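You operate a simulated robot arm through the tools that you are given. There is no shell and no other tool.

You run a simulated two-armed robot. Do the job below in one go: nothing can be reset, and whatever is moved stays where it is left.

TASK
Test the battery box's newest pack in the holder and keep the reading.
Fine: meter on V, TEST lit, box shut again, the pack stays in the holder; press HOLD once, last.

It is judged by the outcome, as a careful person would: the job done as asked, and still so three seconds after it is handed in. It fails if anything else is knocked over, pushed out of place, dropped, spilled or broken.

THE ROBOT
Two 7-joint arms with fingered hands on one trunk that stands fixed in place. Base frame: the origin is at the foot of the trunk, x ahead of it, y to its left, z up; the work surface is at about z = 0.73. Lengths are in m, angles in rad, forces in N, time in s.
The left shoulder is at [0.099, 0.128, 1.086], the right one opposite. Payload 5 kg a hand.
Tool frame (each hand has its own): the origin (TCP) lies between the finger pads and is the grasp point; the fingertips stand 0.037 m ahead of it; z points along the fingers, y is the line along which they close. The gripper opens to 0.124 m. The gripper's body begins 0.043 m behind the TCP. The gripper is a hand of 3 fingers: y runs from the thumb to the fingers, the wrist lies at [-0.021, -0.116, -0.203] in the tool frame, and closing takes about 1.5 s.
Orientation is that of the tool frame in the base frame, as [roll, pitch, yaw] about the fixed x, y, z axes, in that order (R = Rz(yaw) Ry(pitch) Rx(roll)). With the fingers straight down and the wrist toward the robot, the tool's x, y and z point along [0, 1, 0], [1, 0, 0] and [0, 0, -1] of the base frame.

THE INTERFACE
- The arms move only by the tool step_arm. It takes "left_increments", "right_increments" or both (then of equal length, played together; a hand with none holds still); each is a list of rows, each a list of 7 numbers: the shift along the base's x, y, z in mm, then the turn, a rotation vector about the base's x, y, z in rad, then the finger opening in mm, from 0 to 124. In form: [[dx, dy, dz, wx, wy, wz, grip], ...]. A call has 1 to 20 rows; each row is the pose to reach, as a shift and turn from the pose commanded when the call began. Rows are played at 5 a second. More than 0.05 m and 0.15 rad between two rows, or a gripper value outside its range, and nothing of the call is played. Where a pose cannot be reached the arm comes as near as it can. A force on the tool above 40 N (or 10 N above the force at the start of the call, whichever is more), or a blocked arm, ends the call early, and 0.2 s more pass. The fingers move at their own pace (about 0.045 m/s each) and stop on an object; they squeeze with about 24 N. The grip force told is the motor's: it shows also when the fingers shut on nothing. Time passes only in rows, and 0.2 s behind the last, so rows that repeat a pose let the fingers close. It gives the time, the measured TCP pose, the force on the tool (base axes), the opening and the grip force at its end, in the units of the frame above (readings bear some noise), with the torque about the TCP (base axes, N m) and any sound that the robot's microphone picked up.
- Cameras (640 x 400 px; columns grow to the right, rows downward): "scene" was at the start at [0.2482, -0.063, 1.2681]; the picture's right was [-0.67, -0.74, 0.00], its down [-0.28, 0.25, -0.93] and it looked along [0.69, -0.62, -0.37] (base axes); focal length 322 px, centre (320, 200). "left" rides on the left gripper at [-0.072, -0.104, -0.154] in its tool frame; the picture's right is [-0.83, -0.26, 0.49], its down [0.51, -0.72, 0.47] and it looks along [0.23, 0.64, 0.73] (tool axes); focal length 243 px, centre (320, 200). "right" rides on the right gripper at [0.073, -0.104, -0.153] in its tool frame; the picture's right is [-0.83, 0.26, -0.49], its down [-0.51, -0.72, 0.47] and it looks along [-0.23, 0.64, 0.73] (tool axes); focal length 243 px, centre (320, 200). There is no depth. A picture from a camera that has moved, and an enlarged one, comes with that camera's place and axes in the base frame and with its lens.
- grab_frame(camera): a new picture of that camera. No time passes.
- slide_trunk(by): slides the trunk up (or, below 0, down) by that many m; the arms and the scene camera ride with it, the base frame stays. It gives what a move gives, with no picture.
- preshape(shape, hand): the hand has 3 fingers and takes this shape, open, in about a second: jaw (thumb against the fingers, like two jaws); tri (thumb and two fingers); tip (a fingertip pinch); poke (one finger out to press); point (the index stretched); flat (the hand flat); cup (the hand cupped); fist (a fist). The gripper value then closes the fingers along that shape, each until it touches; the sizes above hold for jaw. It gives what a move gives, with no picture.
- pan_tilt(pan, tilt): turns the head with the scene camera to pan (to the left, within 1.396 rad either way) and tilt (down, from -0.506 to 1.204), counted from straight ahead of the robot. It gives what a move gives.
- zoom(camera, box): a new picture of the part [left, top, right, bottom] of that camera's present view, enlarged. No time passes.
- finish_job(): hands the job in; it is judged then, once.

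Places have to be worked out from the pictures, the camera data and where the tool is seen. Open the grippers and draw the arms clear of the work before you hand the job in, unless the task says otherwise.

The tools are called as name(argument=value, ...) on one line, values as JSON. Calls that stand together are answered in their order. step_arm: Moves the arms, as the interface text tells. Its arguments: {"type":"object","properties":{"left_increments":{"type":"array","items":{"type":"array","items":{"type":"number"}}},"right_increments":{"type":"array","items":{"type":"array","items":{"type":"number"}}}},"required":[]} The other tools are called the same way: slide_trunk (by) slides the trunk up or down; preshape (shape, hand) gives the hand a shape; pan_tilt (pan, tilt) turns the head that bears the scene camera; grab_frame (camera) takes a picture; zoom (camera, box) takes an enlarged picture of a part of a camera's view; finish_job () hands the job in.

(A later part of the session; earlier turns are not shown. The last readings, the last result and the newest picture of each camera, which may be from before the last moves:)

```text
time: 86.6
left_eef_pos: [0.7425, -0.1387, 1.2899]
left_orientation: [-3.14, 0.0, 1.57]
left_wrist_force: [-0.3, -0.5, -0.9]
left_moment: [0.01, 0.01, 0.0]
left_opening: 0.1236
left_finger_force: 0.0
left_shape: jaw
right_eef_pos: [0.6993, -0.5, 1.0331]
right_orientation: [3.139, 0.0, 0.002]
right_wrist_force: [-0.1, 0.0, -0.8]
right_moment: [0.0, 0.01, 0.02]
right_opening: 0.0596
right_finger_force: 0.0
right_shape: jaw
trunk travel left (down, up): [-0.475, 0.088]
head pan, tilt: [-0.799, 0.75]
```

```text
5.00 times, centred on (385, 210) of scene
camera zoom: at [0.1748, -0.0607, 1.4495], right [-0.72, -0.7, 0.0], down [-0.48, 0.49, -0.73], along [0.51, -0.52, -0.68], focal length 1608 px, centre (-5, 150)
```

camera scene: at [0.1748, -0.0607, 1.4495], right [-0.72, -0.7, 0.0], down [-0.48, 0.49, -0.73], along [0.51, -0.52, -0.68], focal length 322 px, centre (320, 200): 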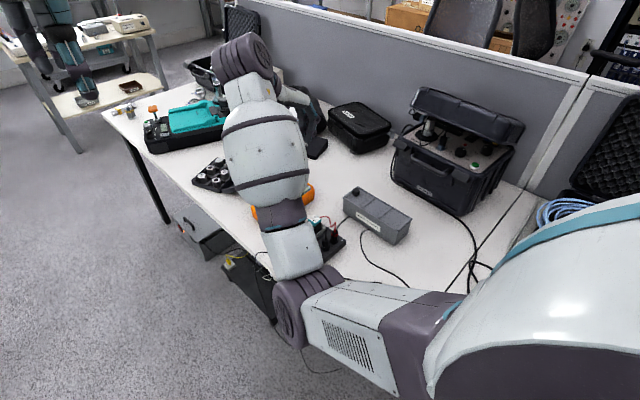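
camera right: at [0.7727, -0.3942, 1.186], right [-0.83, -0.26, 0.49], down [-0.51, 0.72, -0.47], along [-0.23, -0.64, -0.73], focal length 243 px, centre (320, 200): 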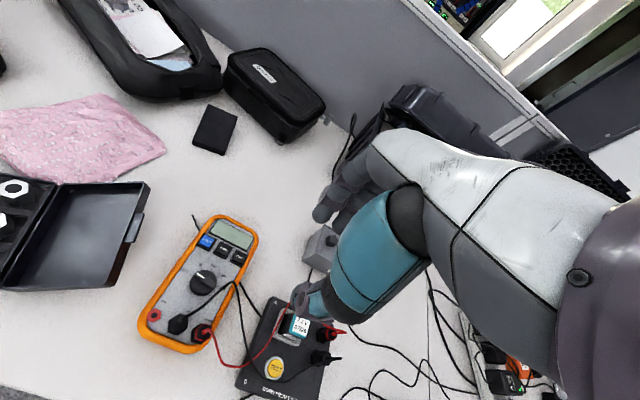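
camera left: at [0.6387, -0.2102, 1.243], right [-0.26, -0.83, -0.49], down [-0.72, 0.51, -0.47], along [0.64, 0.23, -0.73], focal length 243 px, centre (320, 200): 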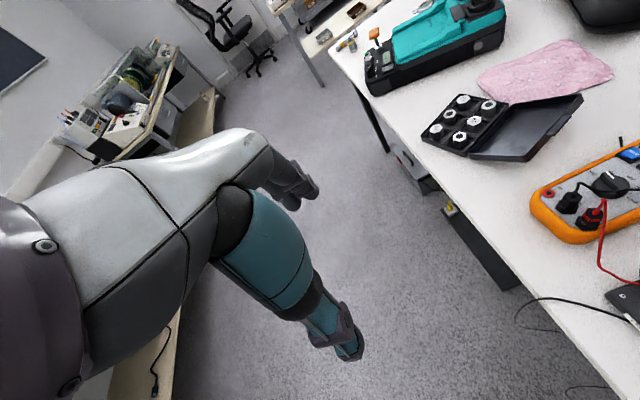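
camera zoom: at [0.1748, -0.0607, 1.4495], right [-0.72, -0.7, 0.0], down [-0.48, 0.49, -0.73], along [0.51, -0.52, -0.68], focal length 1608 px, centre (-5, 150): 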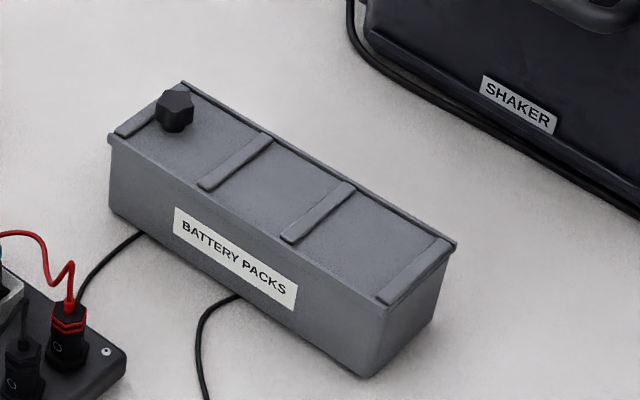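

The box is shut properly. Dial centre ≈ [0.771, −0.490], lever at −10°, V is at −50° (clockwise). Reach there needs the trunk lower, so first I raise the right hand and move the left hand out of the way.

step_arm(left_increments=[[-10, 35, 0, 0, 0, 0, 124], [-20, 70, 0, 0, 0, 0, 124], [-30, 105, 0, 0, 0, 0, 124], [-40, 140, 0, 0, 0, 0, 124], [-50, 175, 0, 0, 0, 0, 124], [-60, 210, 0, 0, 0, 0, 124], [-70, 245, 0, 0, 0, 0, 124], [-80, 280, 0, 0, 0, 0, 124]], right_increments=[[0, 0, 20, 0, 0, 0, 60], [0, 0, 40, 0, 0, 0, 60], [0, 0, 60, 0, 0, 0, 60], [0, 0, 80, 0, 0, 0, 60], [0, 0, 100, 0, 0, 0, 60], [0, 0, 120, 0, 0, 0, 60], [0, 0, 140, 0, 0, 0, 60], [0, 0, 160, 0, 0, 0, 60]])

slide_trunk(by=-0.2)

grab_frame(camera="scene")

```text
time: 88.4
left_eef_pos: [0.6619, 0.1434, 1.2901]
left_orientation: [-3.141, 0.001, 1.569]
left_wrist_force: [0.6, 0.4, 0.1]
left_moment: [0.01, 0.01, 0.01]
left_opening: 0.1236
left_finger_force: 0.0
left_shape: jaw
right_eef_pos: [0.6998, -0.4969, 1.1933]
right_orientation: [3.138, 0.0, 0.002]
right_wrist_force: [-1.2, 0.5, -0.1]
right_moment: [-0.03, 0.02, 0.01]
right_opening: 0.0595
right_finger_force: 0.0
right_shape: jaw
trunk travel left (down, up): [-0.475, 0.088]
head pan, tilt: [-0.799, 0.75]
```

```text
time: 90.6
left_eef_pos: [0.6622, 0.1422, 1.0918]
left_orientation: [3.141, 0.002, 1.572]
left_wrist_force: [0.0, -0.2, 0.8]
left_moment: [-0.03, 0.02, 0.05]
left_opening: 0.1239
left_finger_force: 0.0
left_shape: jaw
right_eef_pos: [0.6986, -0.4996, 0.9931]
right_orientation: [3.14, 0.001, 0.001]
right_wrist_force: [-0.6, 0.3, 1.1]
right_moment: [-0.01, -0.04, 0.0]
right_opening: 0.0594
right_finger_force: 0.0
right_shape: jaw
trunk travel left (down, up): [-0.275, 0.288]
head pan, tilt: [-0.799, 0.75]
```

```text
taken
camera scene: at [0.2367, -0.0601, 1.2356], right [-0.72, -0.7, 0.0], down [-0.47, 0.49, -0.73], along [0.51, -0.52, -0.68], focal length 322 px, centre (320, 200)
```

scene: 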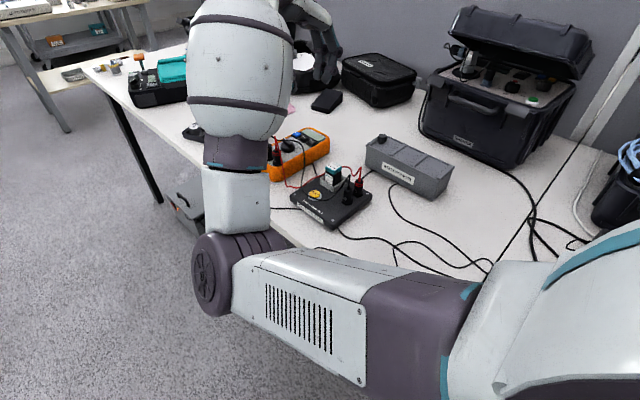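

Now I move above the dial and turn to yaw −0.175 (closing axis perpendicular to the lever), at a safe height.

step_arm(right_increments=[[18, 2, 0, 0, 0, -0.045, 60], [36, 4, 0, 0, 0, -0.09, 60], [54, 7, 0, 0, 0, -0.13, 60], [71, 9, 0, 0, 0, -0.175, 60], [71, 9, 0, 0, 0, -0.175, 60]])

step_arm(right_increments=[[0, 0, 0, 0, 0, -0.14, 60], [0, 0, 0, 0, 0, -0.28, 60], [0, 0, 0, 0, 0, -0.42, 60], [0, 0, 0, 0, 0, -0.56, 60], [0, 0, 0, 0, 0, -0.698, 60], [0, 0, 0, 0, 0, -0.698, 60]])

grab_frame(camera="right")

grab_frame(camera="scene")

```text
time: 91.8
left_eef_pos: [0.6627, 0.1419, 1.0911]
left_orientation: [3.14, 0.0, 1.57]
left_wrist_force: [0.7, -0.4, 1.3]
left_moment: [0.0, 0.03, -0.01]
left_opening: 0.1237
left_finger_force: 0.1
left_shape: jaw
right_eef_pos: [0.7716, -0.4891, 0.9936]
right_orientation: [3.141, 0.0, -0.173]
right_wrist_force: [-0.1, -0.2, -0.1]
right_moment: [0.02, 0.0, 0.03]
right_opening: 0.0598
right_finger_force: 0.1
right_shape: jaw
trunk travel left (down, up): [-0.275, 0.288]
head pan, tilt: [-0.799, 0.75]
```

```text
time: 93.2
left_eef_pos: [0.6628, 0.1413, 1.0903]
left_orientation: [-3.141, 0.0, 1.571]
left_wrist_force: [-0.5, -0.7, 0.0]
left_moment: [0.03, -0.01, 0.02]
left_opening: 0.1237
left_finger_force: 0.1
left_shape: jaw
right_eef_pos: [0.7712, -0.4898, 0.9916]
right_orientation: [3.137, 0.001, -0.873]
right_wrist_force: [0.1, -0.2, -0.6]
right_moment: [-0.02, -0.01, -0.01]
right_opening: 0.0599
right_finger_force: 0.1
right_shape: jaw
trunk travel left (down, up): [-0.275, 0.288]
head pan, tilt: [-0.799, 0.75]
```

```text
taken
camera right: at [0.8984, -0.478, 1.1445], right [-0.73, 0.47, 0.49], down [0.23, 0.85, -0.47], along [-0.64, -0.24, -0.73], focal length 243 px, centre (320, 200)
```

right: 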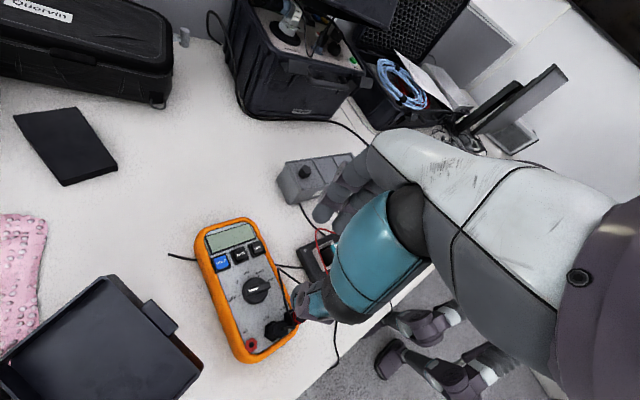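

```text
taken
camera scene: at [0.2373, -0.0604, 1.2354], right [-0.72, -0.7, 0.0], down [-0.48, 0.49, -0.73], along [0.51, -0.52, -0.68], focal length 322 px, centre (320, 200)
```

scene: 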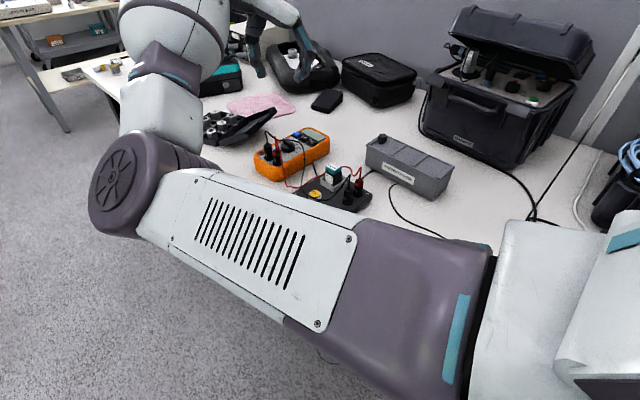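

The arm reaches yaw −0.873 too, so a proper pinch-and-turn is possible. I zoom on the dial from here to refine its position.

zoom(camera="right", box=[190, 220, 320, 360])

zoom(camera="scene", box=[245, 120, 345, 190])

```text
2.86 times, centred on (255, 290) of right
camera zoom: at [0.8984, -0.478, 1.1445], right [-0.73, 0.47, 0.49], down [0.23, 0.85, -0.47], along [-0.64, -0.24, -0.73], focal length 693 px, centre (506, -57)
```

zoom: 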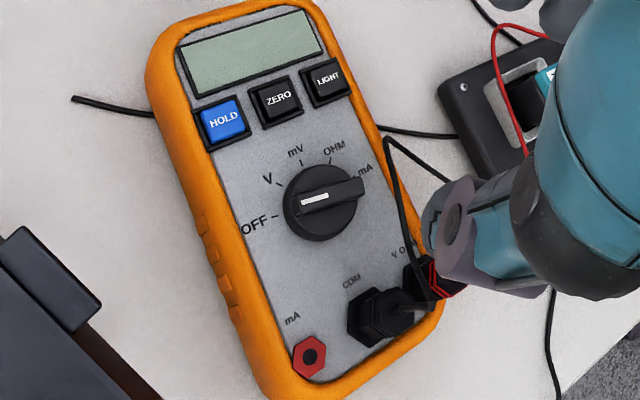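

```text
5.71 times, centred on (295, 155) of scene
camera zoom: at [0.2373, -0.0604, 1.2354], right [-0.72, -0.7, 0.0], down [-0.48, 0.49, -0.73], along [0.51, -0.52, -0.68], focal length 1837 px, centre (463, 457)
```

zoom: 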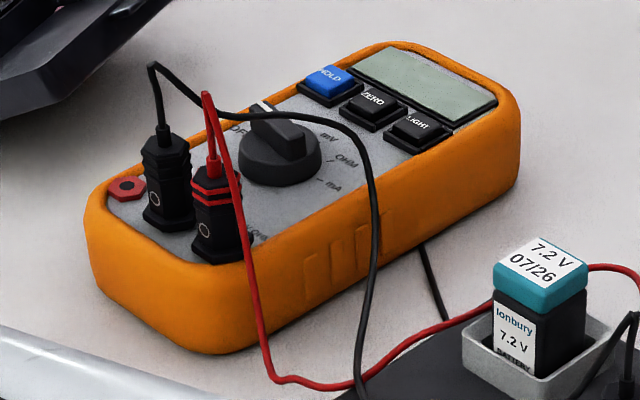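

The black lead arches at z≈0.82–0.87 close to the dial's +y side, so a full jaw pinch would foul it. A single fingertip can push the lever tip around instead, and I need a poking finger for the buttons anyway: I shape the right hand to "poke" and look at it.

preshape(hand="right", shape="poke")

grab_frame(camera="right")

grab_frame(camera="scene")

```text
time: 94.1
left_eef_pos: [0.6624, 0.1425, 1.0903]
left_orientation: [3.141, 0.0, 1.571]
left_wrist_force: [0.2, 0.4, -0.5]
left_moment: [0.02, 0.0, 0.0]
left_opening: 0.1237
left_finger_force: 0.0
left_shape: jaw
right_eef_pos: [0.7714, -0.49, 0.9912]
right_orientation: [3.141, -0.001, -0.87]
right_wrist_force: [0.1, 0.0, 1.1]
right_moment: [0.01, 0.0, 0.02]
right_opening: 0.0003
right_finger_force: 0.0
right_shape: poke
trunk travel left (down, up): [-0.275, 0.288]
head pan, tilt: [-0.799, 0.75]
```

```text
taken
camera right: at [0.8981, -0.4778, 1.145], right [-0.73, 0.47, 0.49], down [0.22, 0.85, -0.47], along [-0.64, -0.24, -0.73], focal length 243 px, centre (320, 200)
```

right: 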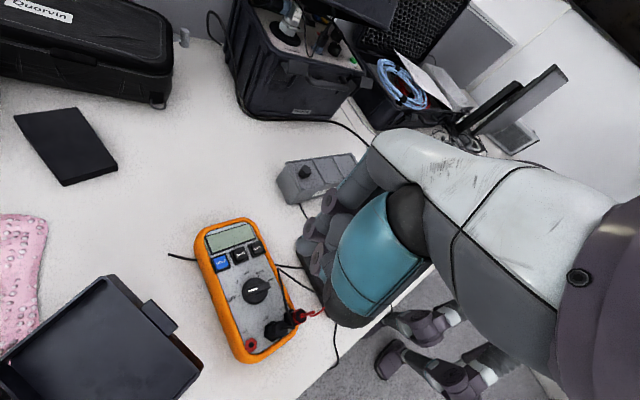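

```text
taken
camera scene: at [0.2371, -0.0602, 1.2355], right [-0.72, -0.7, 0.0], down [-0.48, 0.49, -0.73], along [0.51, -0.52, -0.68], focal length 322 px, centre (320, 200)
```

scene: 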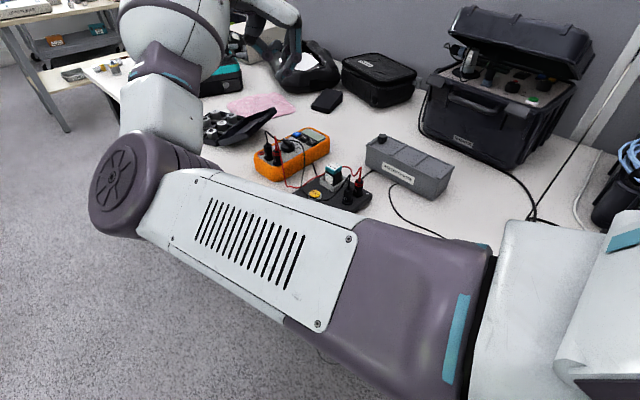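

I zoom in on the hand's poke shape to find the extended fingertip.

zoom(camera="right", box=[260, 160, 440, 340])

zoom(camera="scene", box=[220, 0, 340, 100])

```text
2.22 times, centred on (350, 250) of right
camera zoom: at [0.8981, -0.4778, 1.145], right [-0.73, 0.47, 0.49], down [0.22, 0.85, -0.47], along [-0.64, -0.24, -0.73], focal length 539 px, centre (253, 89)
```

zoom: 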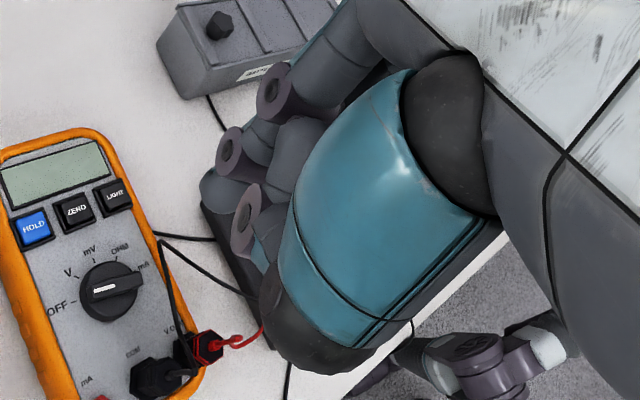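

```text
4.00 times, centred on (280, 50) of scene
camera zoom: at [0.2371, -0.0602, 1.2355], right [-0.72, -0.7, 0.0], down [-0.48, 0.49, -0.73], along [0.51, -0.52, -0.68], focal length 1286 px, centre (480, 800)
```

zoom: 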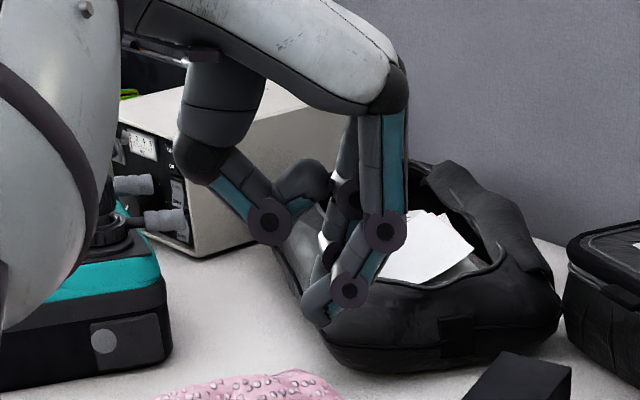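

One finger is stretched, the rest folded. I zoom tightly on the fingertip from both cameras to compute its place in the tool frame.

zoom(camera="right", box=[275, 190, 355, 300])

zoom(camera="scene", box=[280, 40, 330, 95])

```text
3.64 times, centred on (315, 245) of right
camera zoom: at [0.8981, -0.4778, 1.145], right [-0.73, 0.47, 0.49], down [0.22, 0.85, -0.47], along [-0.64, -0.24, -0.73], focal length 882 px, centre (338, 36)
```

zoom: 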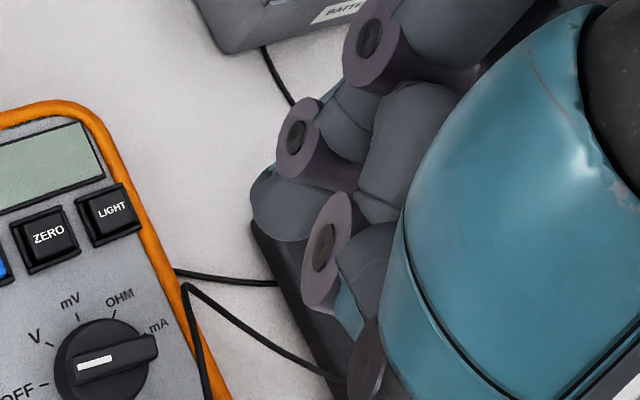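

```text
7.27 times, centred on (305, 68) of scene
camera zoom: at [0.2371, -0.0602, 1.2355], right [-0.72, -0.7, 0.0], down [-0.48, 0.49, -0.73], along [0.51, -0.52, -0.68], focal length 2338 px, centre (429, 1164)
```

zoom: 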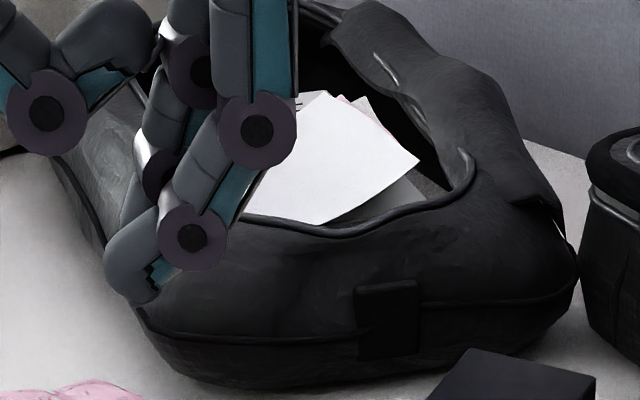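

The poke fingertip is about at tool [0.009, 0, 0.038], its finger slanting away toward +y_t. To push the lever from its +y side without touching the leads, I want yaw ≈2.1 (hand over the display side). I rotate there at height in two calls.

step_arm(right_increments=[[0, 0, 0, 0, 0, 0.14, 0], [0, 0, 0, 0, 0, 0.28, 0], [0, 0, 0, 0, 0, 0.42, 0], [0, 0, 0, 0, 0, 0.56, 0], [0, 0, 0, 0, 0, 0.7, 0], [0, 0, 0, 0, 0, 0.84, 0], [0, 0, 0, 0, 0, 0.98, 0], [0, 0, 0, 0, 0, 1.12, 0], [0, 0, 0, 0, 0, 1.26, 0], [0, 0, 0, 0, 0, 1.4, 0], [0, 0, 0, 0, 0, 1.5, 0]])

step_arm(right_increments=[[0, 0, 0, 0, 0, 0.14, 0], [0, 0, 0, 0, 0, 0.28, 0], [0, 0, 0, 0, 0, 0.42, 0], [0, 0, 0, 0, 0, 0.56, 0], [0, 0, 0, 0, 0, 0.7, 0], [0, 0, 0, 0, 0, 0.84, 0], [0, 0, 0, 0, 0, 0.98, 0], [0, 0, 0, 0, 0, 1.12, 0], [0, 0, 0, 0, 0, 1.26, 0], [0, 0, 0, 0, 0, 1.4, 0], [0, 0, 0, 0, 0, 1.473, 0], [0, 0, 0, 0, 0, 1.473, 0]])

grab_frame(camera="right")

grab_frame(camera="scene")

```text
time: 96.5
left_eef_pos: [0.6624, 0.1408, 1.0898]
left_orientation: [3.141, 0.002, 1.571]
left_wrist_force: [-0.8, 0.5, 0.3]
left_moment: [0.0, -0.02, 0.01]
left_opening: 0.1237
left_finger_force: 0.1
left_shape: jaw
right_eef_pos: [0.7693, -0.4904, 0.9905]
right_orientation: [3.141, 0.0, 0.633]
right_wrist_force: [-0.6, -0.3, 0.0]
right_moment: [0.01, 0.03, 0.0]
right_opening: 0.0
right_finger_force: 0.1
right_shape: poke
trunk travel left (down, up): [-0.275, 0.288]
head pan, tilt: [-0.799, 0.75]
```

```text
time: 99.1
left_eef_pos: [0.6619, 0.1413, 1.09]
left_orientation: [-3.141, -0.001, 1.571]
left_wrist_force: [0.1, -0.3, 0.4]
left_moment: [0.02, -0.05, 0.0]
left_opening: 0.1237
left_finger_force: 0.0
left_shape: jaw
right_eef_pos: [0.7707, -0.4903, 0.9916]
right_orientation: [3.139, -0.001, 2.104]
right_wrist_force: [0.3, -0.2, -0.4]
right_moment: [0.01, -0.02, -0.01]
right_opening: 0.0
right_finger_force: 0.0
right_shape: poke
trunk travel left (down, up): [-0.275, 0.288]
head pan, tilt: [-0.799, 0.75]
```

```text
taken
camera right: at [0.6448, -0.4803, 1.1446], right [0.65, -0.58, 0.49], down [-0.36, -0.8, -0.47], along [0.67, 0.13, -0.73], focal length 243 px, centre (320, 200)
```

right: 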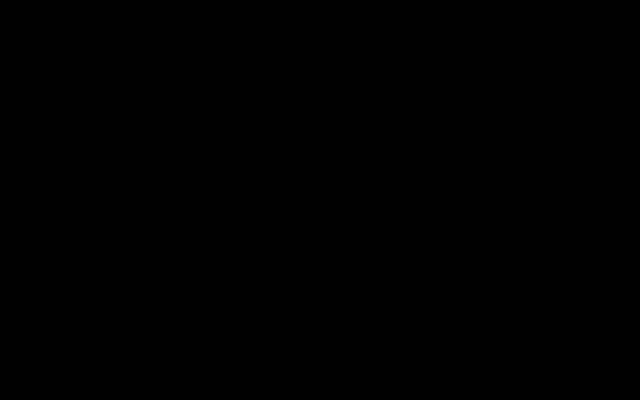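

```text
taken
camera scene: at [0.2372, -0.0603, 1.2354], right [-0.72, -0.7, 0.0], down [-0.48, 0.49, -0.73], along [0.51, -0.52, -0.68], focal length 322 px, centre (320, 200)
```

scene: 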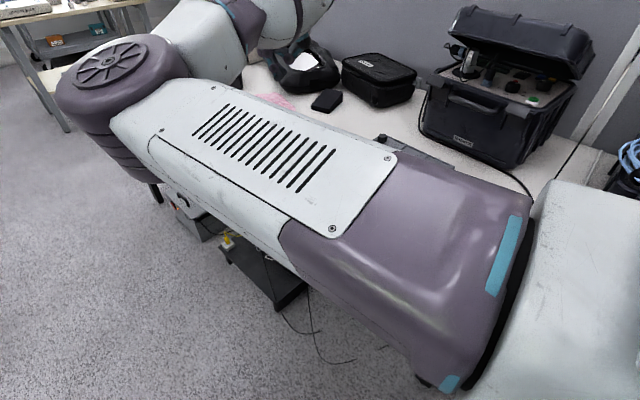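

The forearm has folded over the wrist camera (black image). I turn back toward yaw 1.4 and check the posture there.

step_arm(right_increments=[[0, 0, 0, 0, 0, -0.14, 0], [0, 0, 0, 0, 0, -0.28, 0], [0, 0, 0, 0, 0, -0.42, 0], [0, 0, 0, 0, 0, -0.56, 0], [0, 0, 0, 0, 0, -0.7, 0], [0, 0, 0, 0, 0, -0.7, 0]])

grab_frame(camera="right")

grab_frame(camera="scene")

```text
time: 100.5
left_eef_pos: [0.6632, 0.1406, 1.0902]
left_orientation: [3.141, 0.001, 1.572]
left_wrist_force: [0.4, -0.9, 0.1]
left_moment: [-0.03, 0.0, -0.02]
left_opening: 0.1237
left_finger_force: 0.0
left_shape: jaw
right_eef_pos: [0.7712, -0.4907, 0.9926]
right_orientation: [3.14, 0.0, 1.401]
right_wrist_force: [0.0, 0.2, 1.0]
right_moment: [-0.01, 0.01, -0.02]
right_opening: 0.0
right_finger_force: 0.1
right_shape: poke
trunk travel left (down, up): [-0.275, 0.288]
head pan, tilt: [-0.799, 0.75]
```

```text
taken
camera right: at [0.6808, -0.4005, 1.1456], right [0.12, -0.86, 0.49], down [-0.8, -0.38, -0.47], along [0.59, -0.34, -0.73], focal length 243 px, centre (320, 200)
```

right: 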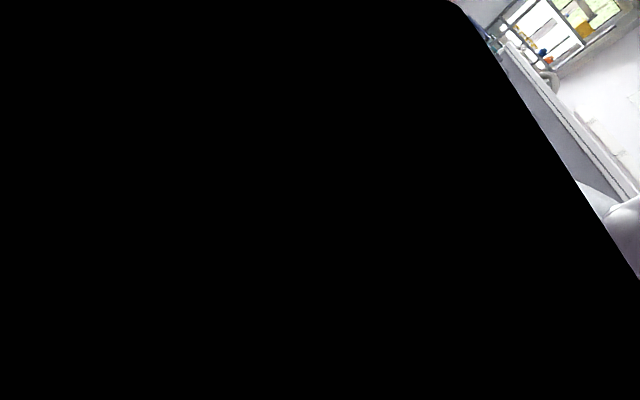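

```text
taken
camera scene: at [0.237, -0.0604, 1.2355], right [-0.72, -0.7, 0.0], down [-0.48, 0.49, -0.73], along [0.51, -0.52, -0.68], focal length 322 px, centre (320, 200)
```

scene: 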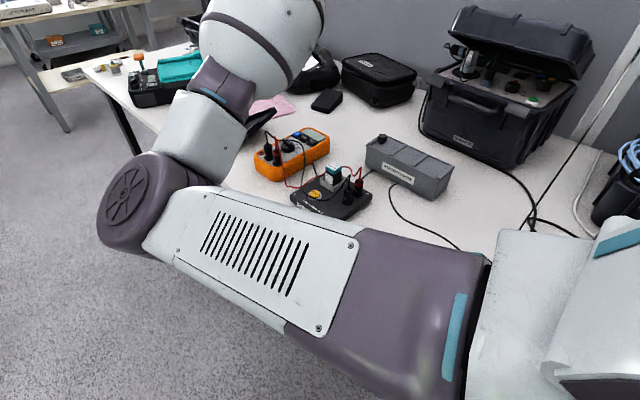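

A better idea: push the lever's *tail* (−x end) toward +y from its −y side, with yaw ≈0.5, which keeps finger, thumb and hand clear of the lead (lead at z≈0.81–0.82 there). I rotate back to yaw 0.5 and look.

step_arm(right_increments=[[0, 0, 0, 0, 0, -0.14, 0], [0, 0, 0, 0, 0, -0.28, 0], [0, 0, 0, 0, 0, -0.42, 0], [0, 0, 0, 0, 0, -0.56, 0], [0, 0, 0, 0, 0, -0.7, 0], [0, 0, 0, 0, 0, -0.84, 0], [0, 0, 0, 0, 0, -0.9, 0], [0, 0, 0, 0, 0, -0.9, 0]])

grab_frame(camera="right")

grab_frame(camera="scene")

```text
time: 102.3
left_eef_pos: [0.6626, 0.1416, 1.0904]
left_orientation: [3.141, 0.0, 1.57]
left_wrist_force: [-0.2, 0.3, 0.5]
left_moment: [-0.01, 0.01, -0.03]
left_opening: 0.1239
left_finger_force: 0.2
left_shape: jaw
right_eef_pos: [0.7705, -0.4904, 0.9913]
right_orientation: [3.141, 0.0, 0.501]
right_wrist_force: [-0.1, 0.0, 0.1]
right_moment: [0.0, 0.02, -0.01]
right_opening: 0.0002
right_finger_force: 0.0
right_shape: poke
trunk travel left (down, up): [-0.275, 0.288]
head pan, tilt: [-0.799, 0.75]
```

```text
taken
camera right: at [0.7847, -0.363, 1.1446], right [-0.6, -0.63, 0.49], down [-0.79, 0.39, -0.47], along [0.1, -0.68, -0.73], focal length 243 px, centre (320, 200)
```

right: 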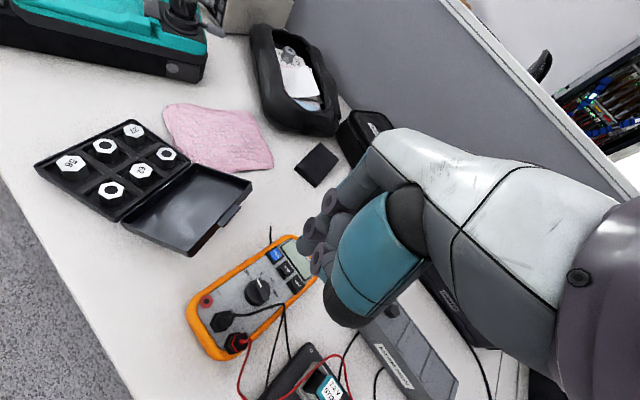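

```text
taken
camera scene: at [0.2371, -0.0602, 1.2355], right [-0.72, -0.7, 0.0], down [-0.48, 0.49, -0.73], along [0.51, -0.52, -0.68], focal length 322 px, centre (320, 200)
```

scene: 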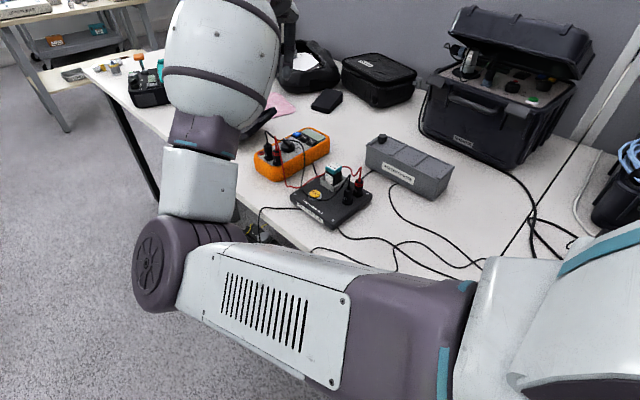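

The camera is clear at yaw 0.5. I lower the fingertip to about 30 mm above the lever, near its tail on the −y side, and look.

step_arm(right_increments=[[-6, -5, -25, 0, 0, 0, 0], [-12, -10, -50, 0, 0, 0, 0], [-18, -15, -75, 0, 0, 0, 0], [-23, -20, -100, 0, 0, 0, 0], [-23, -20, -115, 0, 0, 0, 0], [-23, -20, -115, 0, 0, 0, 0]])

zoom(camera="right", box=[220, 180, 360, 340])

zoom(camera="scene", box=[240, 90, 350, 185])

```text
time: 103.7
left_eef_pos: [0.6629, 0.1417, 1.0904]
left_orientation: [3.141, 0.0, 1.571]
left_wrist_force: [0.4, 0.2, -0.3]
left_moment: [0.02, 0.0, 0.01]
left_opening: 0.1241
left_finger_force: 0.0
left_shape: jaw
right_eef_pos: [0.7472, -0.511, 0.878]
right_orientation: [-3.141, 0.002, 0.503]
right_wrist_force: [0.6, -0.7, 0.6]
right_moment: [-0.02, 0.01, -0.04]
right_opening: 0.0001
right_finger_force: 0.0
right_shape: poke
trunk travel left (down, up): [-0.275, 0.288]
head pan, tilt: [-0.799, 0.75]
```

```text
2.50 times, centred on (290, 260) of right
camera zoom: at [0.7613, -0.3826, 1.0301], right [-0.6, -0.63, 0.49], down [-0.79, 0.39, -0.47], along [0.11, -0.68, -0.73], focal length 606 px, centre (395, 50)
```

zoom: 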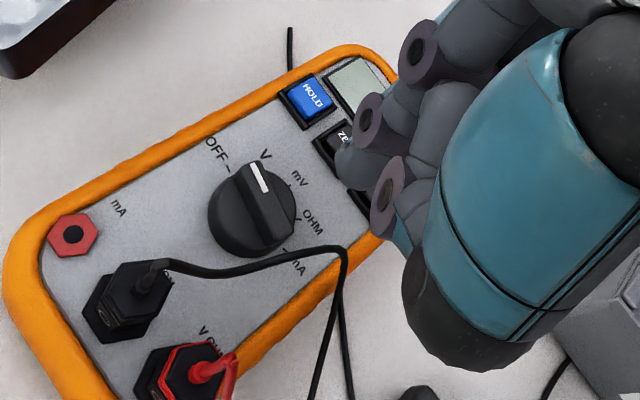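

```text
4.21 times, centred on (295, 138) of scene
camera zoom: at [0.237, -0.0602, 1.2355], right [-0.72, -0.7, 0.0], down [-0.48, 0.49, -0.73], along [0.51, -0.52, -0.68], focal length 1354 px, centre (425, 463)
```

zoom: 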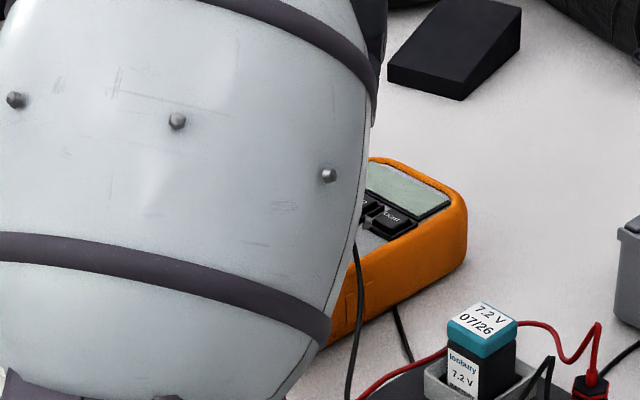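

The forearm hides the scene view, so I rely on the wrist camera. I zoom on the fingers to make sure which fingertip is the lowest.

zoom(camera="right", box=[290, 190, 360, 290])

grab_frame(camera="left")

```text
4.00 times, centred on (325, 240) of right
camera zoom: at [0.7613, -0.3826, 1.0301], right [-0.6, -0.63, 0.49], down [-0.79, 0.39, -0.47], along [0.11, -0.68, -0.73], focal length 970 px, centre (300, 40)
```

zoom: 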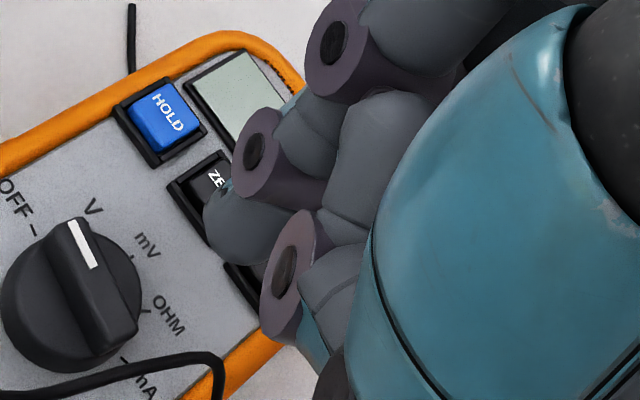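

```text
taken
camera left: at [0.5581, 0.0691, 1.2434], right [-0.26, -0.83, -0.49], down [-0.72, 0.51, -0.47], along [0.64, 0.23, -0.73], focal length 243 px, centre (320, 200)
```

left: 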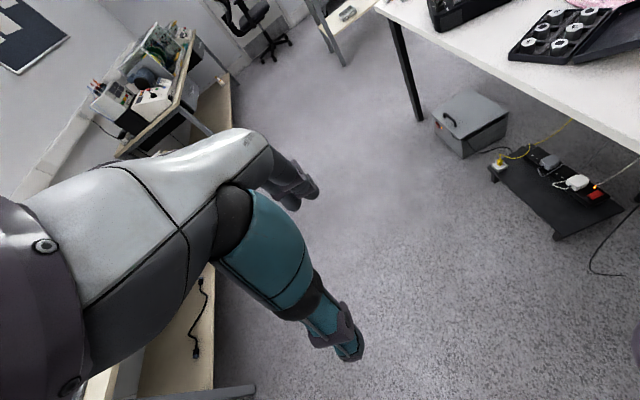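

To resolve which finger is lowest and then to watch the work from the side, I bring the left hand's camera around (clear of everything) to look at the meter from the +y side.

step_arm(left_increments=[[16, 0, 0, 0, 0, -0.13, 124], [32, 0, 0, 0, 0, -0.26, 124], [48, 0, 0, 0, 0, -0.39, 124], [64, 0, 0, 0, 0, -0.52, 124], [80, 0, 0, 0, 0, -0.65, 124], [96, 0, 0, 0, 0, -0.78, 124], [112, 0, 0, 0, 0, -0.91, 124], [128, 0, 0, 0, 0, -1.04, 124], [144, 0, 0, 0, 0, -1.17, 124], [160, 0, 0, 0, 0, -1.3, 124], [176, 0, 0, 0, 0, -1.43, 124], [176, 0, 0, 0, 0, -1.43, 124]])

grab_frame(camera="left")

```text
time: 106.3
left_eef_pos: [0.8364, 0.1421, 1.091]
left_orientation: [-3.139, 0.001, 0.14]
left_wrist_force: [0.2, 0.6, 0.0]
left_moment: [-0.02, 0.0, -0.01]
left_opening: 0.1238
left_finger_force: 0.0
left_shape: jaw
right_eef_pos: [0.7474, -0.5093, 0.8782]
right_orientation: [3.138, 0.0, 0.502]
right_wrist_force: [-0.7, 0.4, 0.2]
right_moment: [0.0, -0.04, 0.01]
right_opening: 0.0002
right_finger_force: 0.0
right_shape: poke
trunk travel left (down, up): [-0.275, 0.288]
head pan, tilt: [-0.799, 0.75]
```

```text
taken
camera left: at [0.7514, 0.235, 1.2439], right [-0.86, 0.14, -0.49], down [0.4, 0.78, -0.47], along [0.32, -0.6, -0.73], focal length 243 px, centre (320, 200)
```

left: 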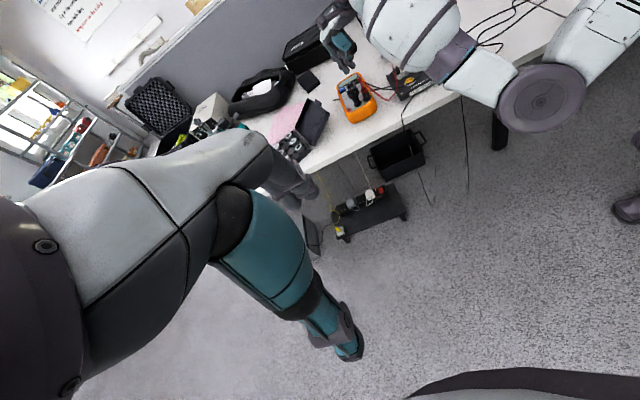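

The left camera now sees the right hand over the meter. I zoom in there.

zoom(camera="left", box=[310, 0, 430, 140])

zoom(camera="left", box=[325, 50, 385, 125])

```text
2.86 times, centred on (370, 70) of left
camera zoom: at [0.7514, 0.235, 1.2439], right [-0.86, 0.14, -0.49], down [0.4, 0.78, -0.47], along [0.32, -0.6, -0.73], focal length 693 px, centre (177, 571)
```

zoom: 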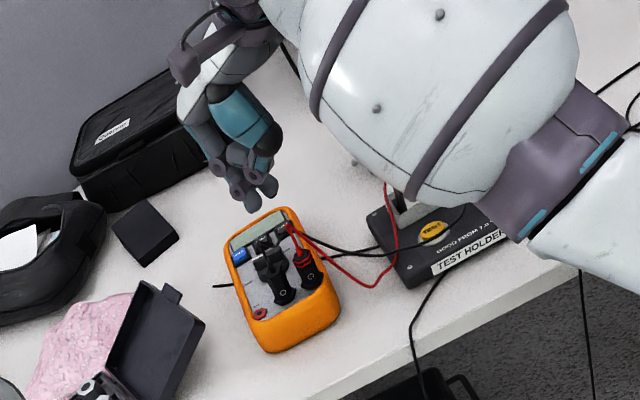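

```text
5.33 times, centred on (355, 88) of left
camera zoom: at [0.7514, 0.235, 1.2439], right [-0.86, 0.14, -0.49], down [0.4, 0.78, -0.47], along [0.32, -0.6, -0.73], focal length 1294 px, centre (133, 800)
```

zoom: 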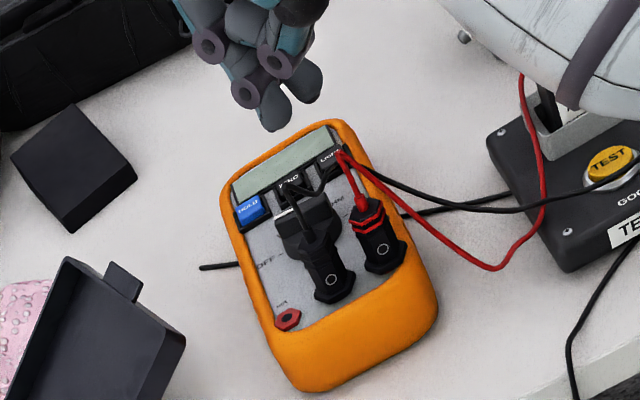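

Now both cameras agree: the poke fingertip ball centre is at tool [0.0136, 0.0034, 0.032] (lowest point ≈0.041). Dial centre ≈ [0.7715, −0.491], lever top ≈0.798. I lower the finger beside the lever's tail (−y side), stopping ~6 mm below the lever top.

step_arm(right_increments=[[-4, -4, -15, 0, 0, 0, 0], [-4, -4, -30, 0, 0, 0, 0], [-4, -4, -40, 0, 0, 0, 0], [-4, -4, -45, 0, 0, 0, 0], [-4, -4, -45, 0, 0, 0, 0]])

zoom(camera="right", box=[230, 190, 340, 300])

zoom(camera="left", box=[335, 55, 385, 115])

```text
time: 107.5
left_eef_pos: [0.8379, 0.1415, 1.0893]
left_orientation: [3.141, -0.001, 0.139]
left_wrist_force: [1.0, 0.0, 0.0]
left_moment: [-0.03, 0.0, 0.01]
left_opening: 0.1237
left_finger_force: 0.0
left_shape: jaw
right_eef_pos: [0.7444, -0.5136, 0.8305]
right_orientation: [3.139, 0.0, 0.504]
right_wrist_force: [0.4, 0.3, 1.2]
right_moment: [-0.01, 0.01, 0.0]
right_opening: 0.0002
right_finger_force: 0.0
right_shape: poke
trunk travel left (down, up): [-0.275, 0.288]
head pan, tilt: [-0.799, 0.75]
```

```text
3.64 times, centred on (285, 245) of right
camera zoom: at [0.7582, -0.3871, 0.9846], right [-0.6, -0.63, 0.49], down [-0.79, 0.39, -0.47], along [0.11, -0.68, -0.73], focal length 882 px, centre (447, 36)
```

zoom: 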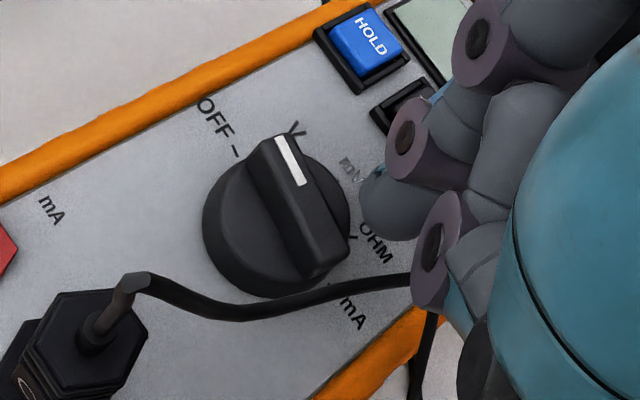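

```text
6.67 times, centred on (360, 85) of left
camera zoom: at [0.7516, 0.2347, 1.2435], right [-0.86, 0.14, -0.49], down [0.4, 0.79, -0.47], along [0.32, -0.6, -0.73], focal length 1618 px, centre (53, 967)
```

zoom: 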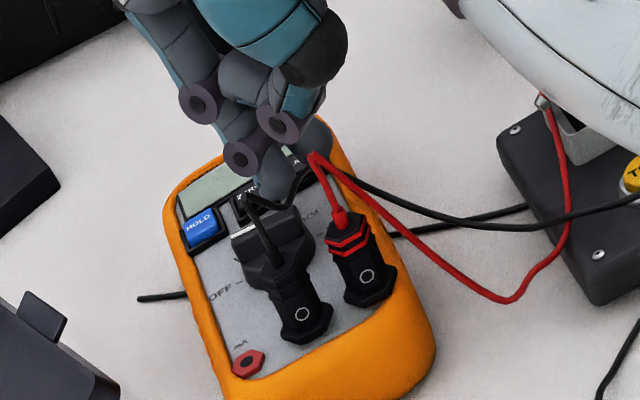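

The fingertip is ~10 mm from the lever's tail on its −y side, at the right height. I lower 2 mm and move +y to just about contact.

step_arm(right_increments=[[0, 0, -2, 0, 0, 0, 0], [0, 3, -2, 0, 0, 0, 0], [0, 6, -2, 0, 0, 0, 0], [0, 9, -2, 0, 0, 0, 0], [0, 11, -2, 0, 0, 0, 0], [0, 11, -2, 0, 0, 0, 0]])

zoom(camera="right", box=[230, 190, 340, 300])

```text
time: 108.9
left_eef_pos: [0.8376, 0.1411, 1.0915]
left_orientation: [3.141, 0.0, 0.139]
left_wrist_force: [-0.1, 0.2, -0.4]
left_moment: [-0.02, -0.01, 0.02]
left_opening: 0.1238
left_finger_force: 0.0
left_shape: jaw
right_eef_pos: [0.7443, -0.5023, 0.8301]
right_orientation: [3.14, 0.0, 0.501]
right_wrist_force: [-0.9, -0.2, 0.7]
right_moment: [-0.04, 0.02, -0.01]
right_opening: 0.0
right_finger_force: 0.1
right_shape: poke
trunk travel left (down, up): [-0.275, 0.288]
head pan, tilt: [-0.799, 0.75]
```

```text
3.64 times, centred on (285, 245) of right
camera zoom: at [0.7576, -0.3759, 0.983], right [-0.6, -0.63, 0.49], down [-0.79, 0.39, -0.47], along [0.11, -0.68, -0.73], focal length 882 px, centre (447, 36)
```

zoom: 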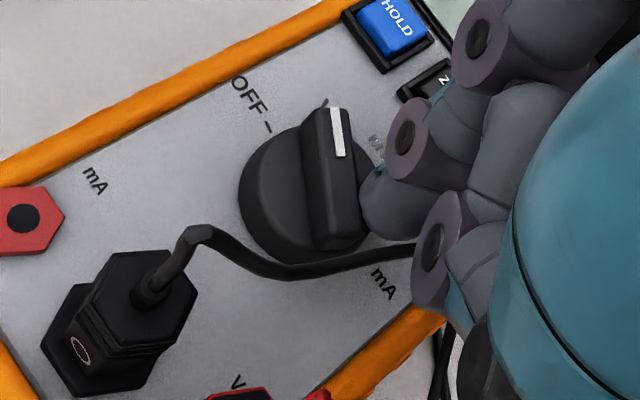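

The lever is already turning easily (about halfway). I continue +4 mm and check.

step_arm(right_increments=[[0, 2, 0, 0, 0, 0, 0], [0, 4, 0, 0, 0, 0, 0], [0, 4, 0, 0, 0, 0, 0]])

zoom(camera="right", box=[230, 190, 340, 300])

```text
time: 109.7
left_eef_pos: [0.837, 0.1414, 1.0908]
left_orientation: [-3.141, -0.001, 0.139]
left_wrist_force: [-1.0, 0.5, 0.1]
left_moment: [0.0, -0.03, -0.02]
left_opening: 0.1237
left_finger_force: 0.1
left_shape: jaw
right_eef_pos: [0.7439, -0.499, 0.83]
right_orientation: [3.138, 0.0, 0.5]
right_wrist_force: [-1.9, -3.6, 1.3]
right_moment: [-0.09, 0.06, -0.05]
right_opening: 0.0
right_finger_force: 0.1
right_shape: poke
trunk travel left (down, up): [-0.275, 0.288]
head pan, tilt: [-0.799, 0.75]
```

```text
3.64 times, centred on (285, 245) of right
camera zoom: at [0.7579, -0.372, 0.9829], right [-0.6, -0.63, 0.49], down [-0.79, 0.39, -0.47], along [0.11, -0.68, -0.73], focal length 882 px, centre (447, 36)
```

zoom: 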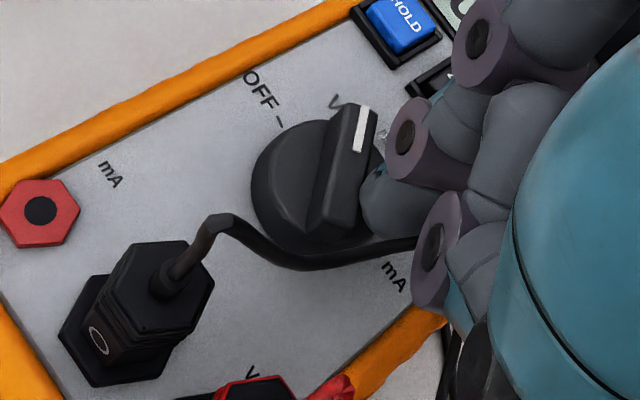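

The lever has moved further and the display seems to have come on. I zoom on dial and display.

zoom(camera="right", box=[285, 160, 355, 260])

zoom(camera="left", box=[340, 75, 375, 105])

```text
4.00 times, centred on (320, 210) of right
camera zoom: at [0.7579, -0.372, 0.9829], right [-0.6, -0.63, 0.49], down [-0.79, 0.39, -0.47], along [0.11, -0.68, -0.73], focal length 970 px, centre (320, 160)
```

zoom: 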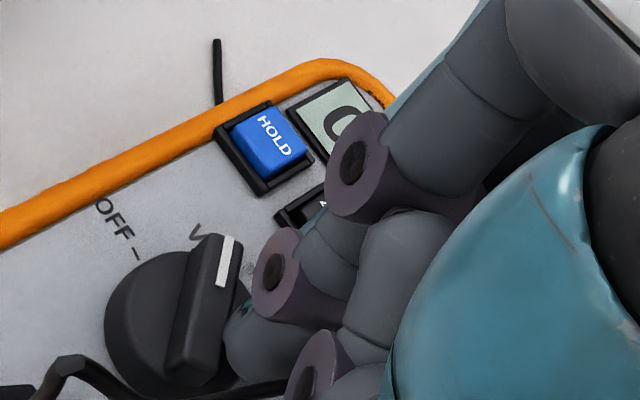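

```text
13.33 times, centred on (358, 90) of left
camera zoom: at [0.7513, 0.2345, 1.2437], right [-0.86, 0.14, -0.49], down [0.4, 0.79, -0.47], along [0.32, -0.6, -0.73], focal length 3235 px, centre (-180, 1667)
```

zoom: 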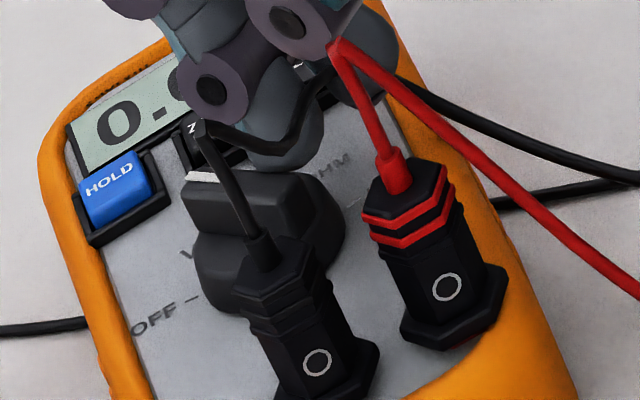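

The display is lit ("0.…") and the lever computes to about −52°, i.e. at V (−50°). I back the finger off (−y), then up, and check where the pointer settles.

step_arm(right_increments=[[0, -3, 0, 0, 0, 0, 0], [0, -7, 0, 0, 0, 0, 0], [0, -7, 15, 0, 0, 0, 0], [0, -7, 40, 0, 0, 0, 0], [0, -7, 80, 0, 0, 0, 0], [0, -7, 120, 0, 0, 0, 0], [0, -7, 120, 0, 0, 0, 0]])

zoom(camera="right", box=[180, 190, 340, 360])

zoom(camera="left", box=[335, 70, 385, 125])

```text
time: 111.3
left_eef_pos: [0.8372, 0.1414, 1.0902]
left_orientation: [3.141, 0.0, 0.14]
left_wrist_force: [0.2, 0.2, -0.1]
left_moment: [0.03, 0.01, 0.02]
left_opening: 0.1235
left_finger_force: 0.0
left_shape: jaw
right_eef_pos: [0.7444, -0.5059, 0.9481]
right_orientation: [3.138, 0.001, 0.502]
right_wrist_force: [0.5, 1.0, -0.1]
right_moment: [0.01, 0.02, 0.0]
right_opening: 0.0001
right_finger_force: 0.1
right_shape: poke
trunk travel left (down, up): [-0.275, 0.288]
head pan, tilt: [-0.799, 0.75]
```

```text
2.35 times, centred on (260, 275) of right
camera zoom: at [0.7587, -0.3788, 1.1015], right [-0.6, -0.63, 0.49], down [-0.79, 0.39, -0.47], along [0.1, -0.68, -0.73], focal length 571 px, centre (461, 24)
```

zoom: 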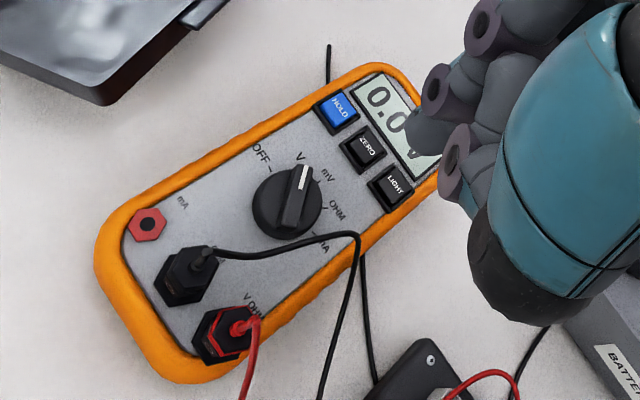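

```text
7.27 times, centred on (360, 98) of left
camera zoom: at [0.752, 0.2345, 1.2432], right [-0.86, 0.14, -0.49], down [0.4, 0.79, -0.47], along [0.32, -0.6, -0.73], focal length 1764 px, centre (29, 946)
```

zoom: 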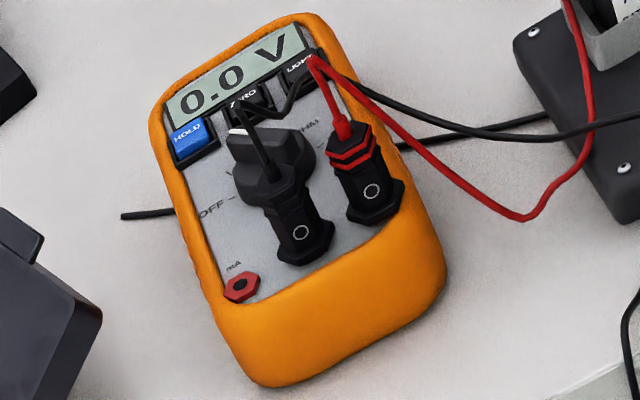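

The meter shows 0.0 V, so the dial is on V. Next the TEST button at about [0.604, −0.4265, top ≈0.777]; I move the poke finger above it at a safe height and check.

step_arm(right_increments=[[-19, 9, 0, 0, 0, 0, 0], [-38, 19, 0, 0, 0, 0, 0], [-57, 28, 0, 0, 0, 0, 0], [-77, 38, 0, 0, 0, 0, 0], [-96, 47, 0, 0, 0, 0, 0], [-115, 57, 0, 0, 0, 0, 0], [-135, 66, 0, 0, 0, 0, 0], [-154, 76, 0, 0, 0, 0, 0], [-154, 76, -40, 0, 0, 0, 0], [-154, 76, -80, 0, 0, 0, 0], [-154, 76, -80, 0, 0, 0, 0]])

grab_frame(camera="right")

zoom(camera="right", box=[200, 170, 360, 330])

zoom(camera="left", box=[330, 40, 450, 140])

```text
time: 113.7
left_eef_pos: [0.8374, 0.1415, 1.0906]
left_orientation: [3.14, 0.001, 0.139]
left_wrist_force: [0.3, 0.2, 0.4]
left_moment: [-0.02, 0.01, 0.0]
left_opening: 0.124
left_finger_force: 0.0
left_shape: jaw
right_eef_pos: [0.5894, -0.4293, 0.8709]
right_orientation: [3.14, 0.0, 0.502]
right_wrist_force: [0.0, -0.2, 0.0]
right_moment: [-0.01, 0.0, 0.03]
right_opening: 0.0
right_finger_force: 0.0
right_shape: poke
trunk travel left (down, up): [-0.275, 0.288]
head pan, tilt: [-0.799, 0.75]
```

```text
taken
camera right: at [0.6037, -0.3032, 1.0245], right [-0.6, -0.63, 0.49], down [-0.79, 0.39, -0.47], along [0.11, -0.68, -0.73], focal length 243 px, centre (320, 200)
```

right: 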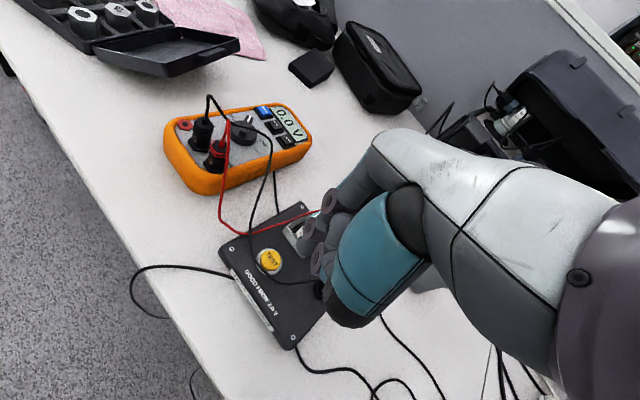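

```text
2.50 times, centred on (280, 250) of right
camera zoom: at [0.6037, -0.3032, 1.0245], right [-0.6, -0.63, 0.49], down [-0.79, 0.39, -0.47], along [0.11, -0.68, -0.73], focal length 606 px, centre (420, 75)
```

zoom: 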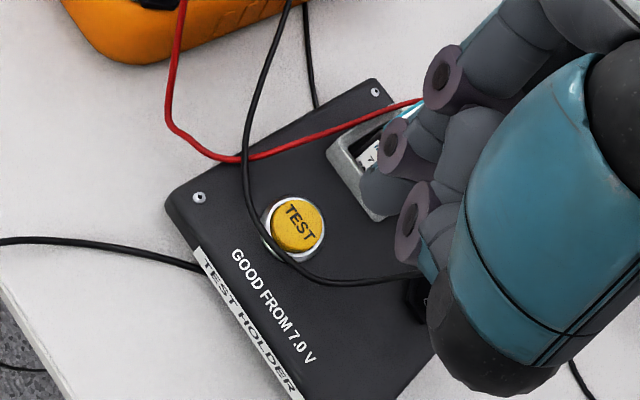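

```text
4.00 times, centred on (390, 90) of left
camera zoom: at [0.7515, 0.2347, 1.2436], right [-0.86, 0.14, -0.49], down [0.4, 0.79, -0.47], along [0.32, -0.6, -0.73], focal length 970 px, centre (40, 640)
```

zoom: 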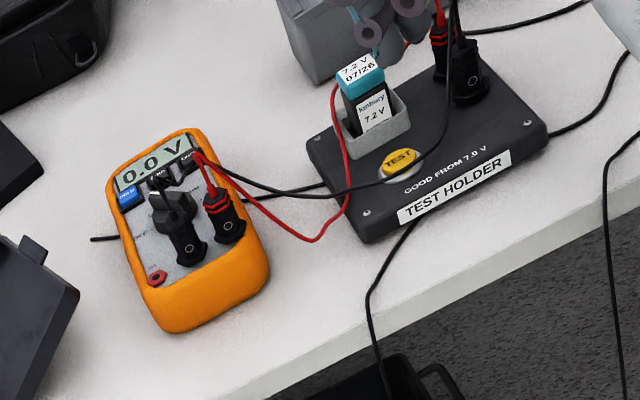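

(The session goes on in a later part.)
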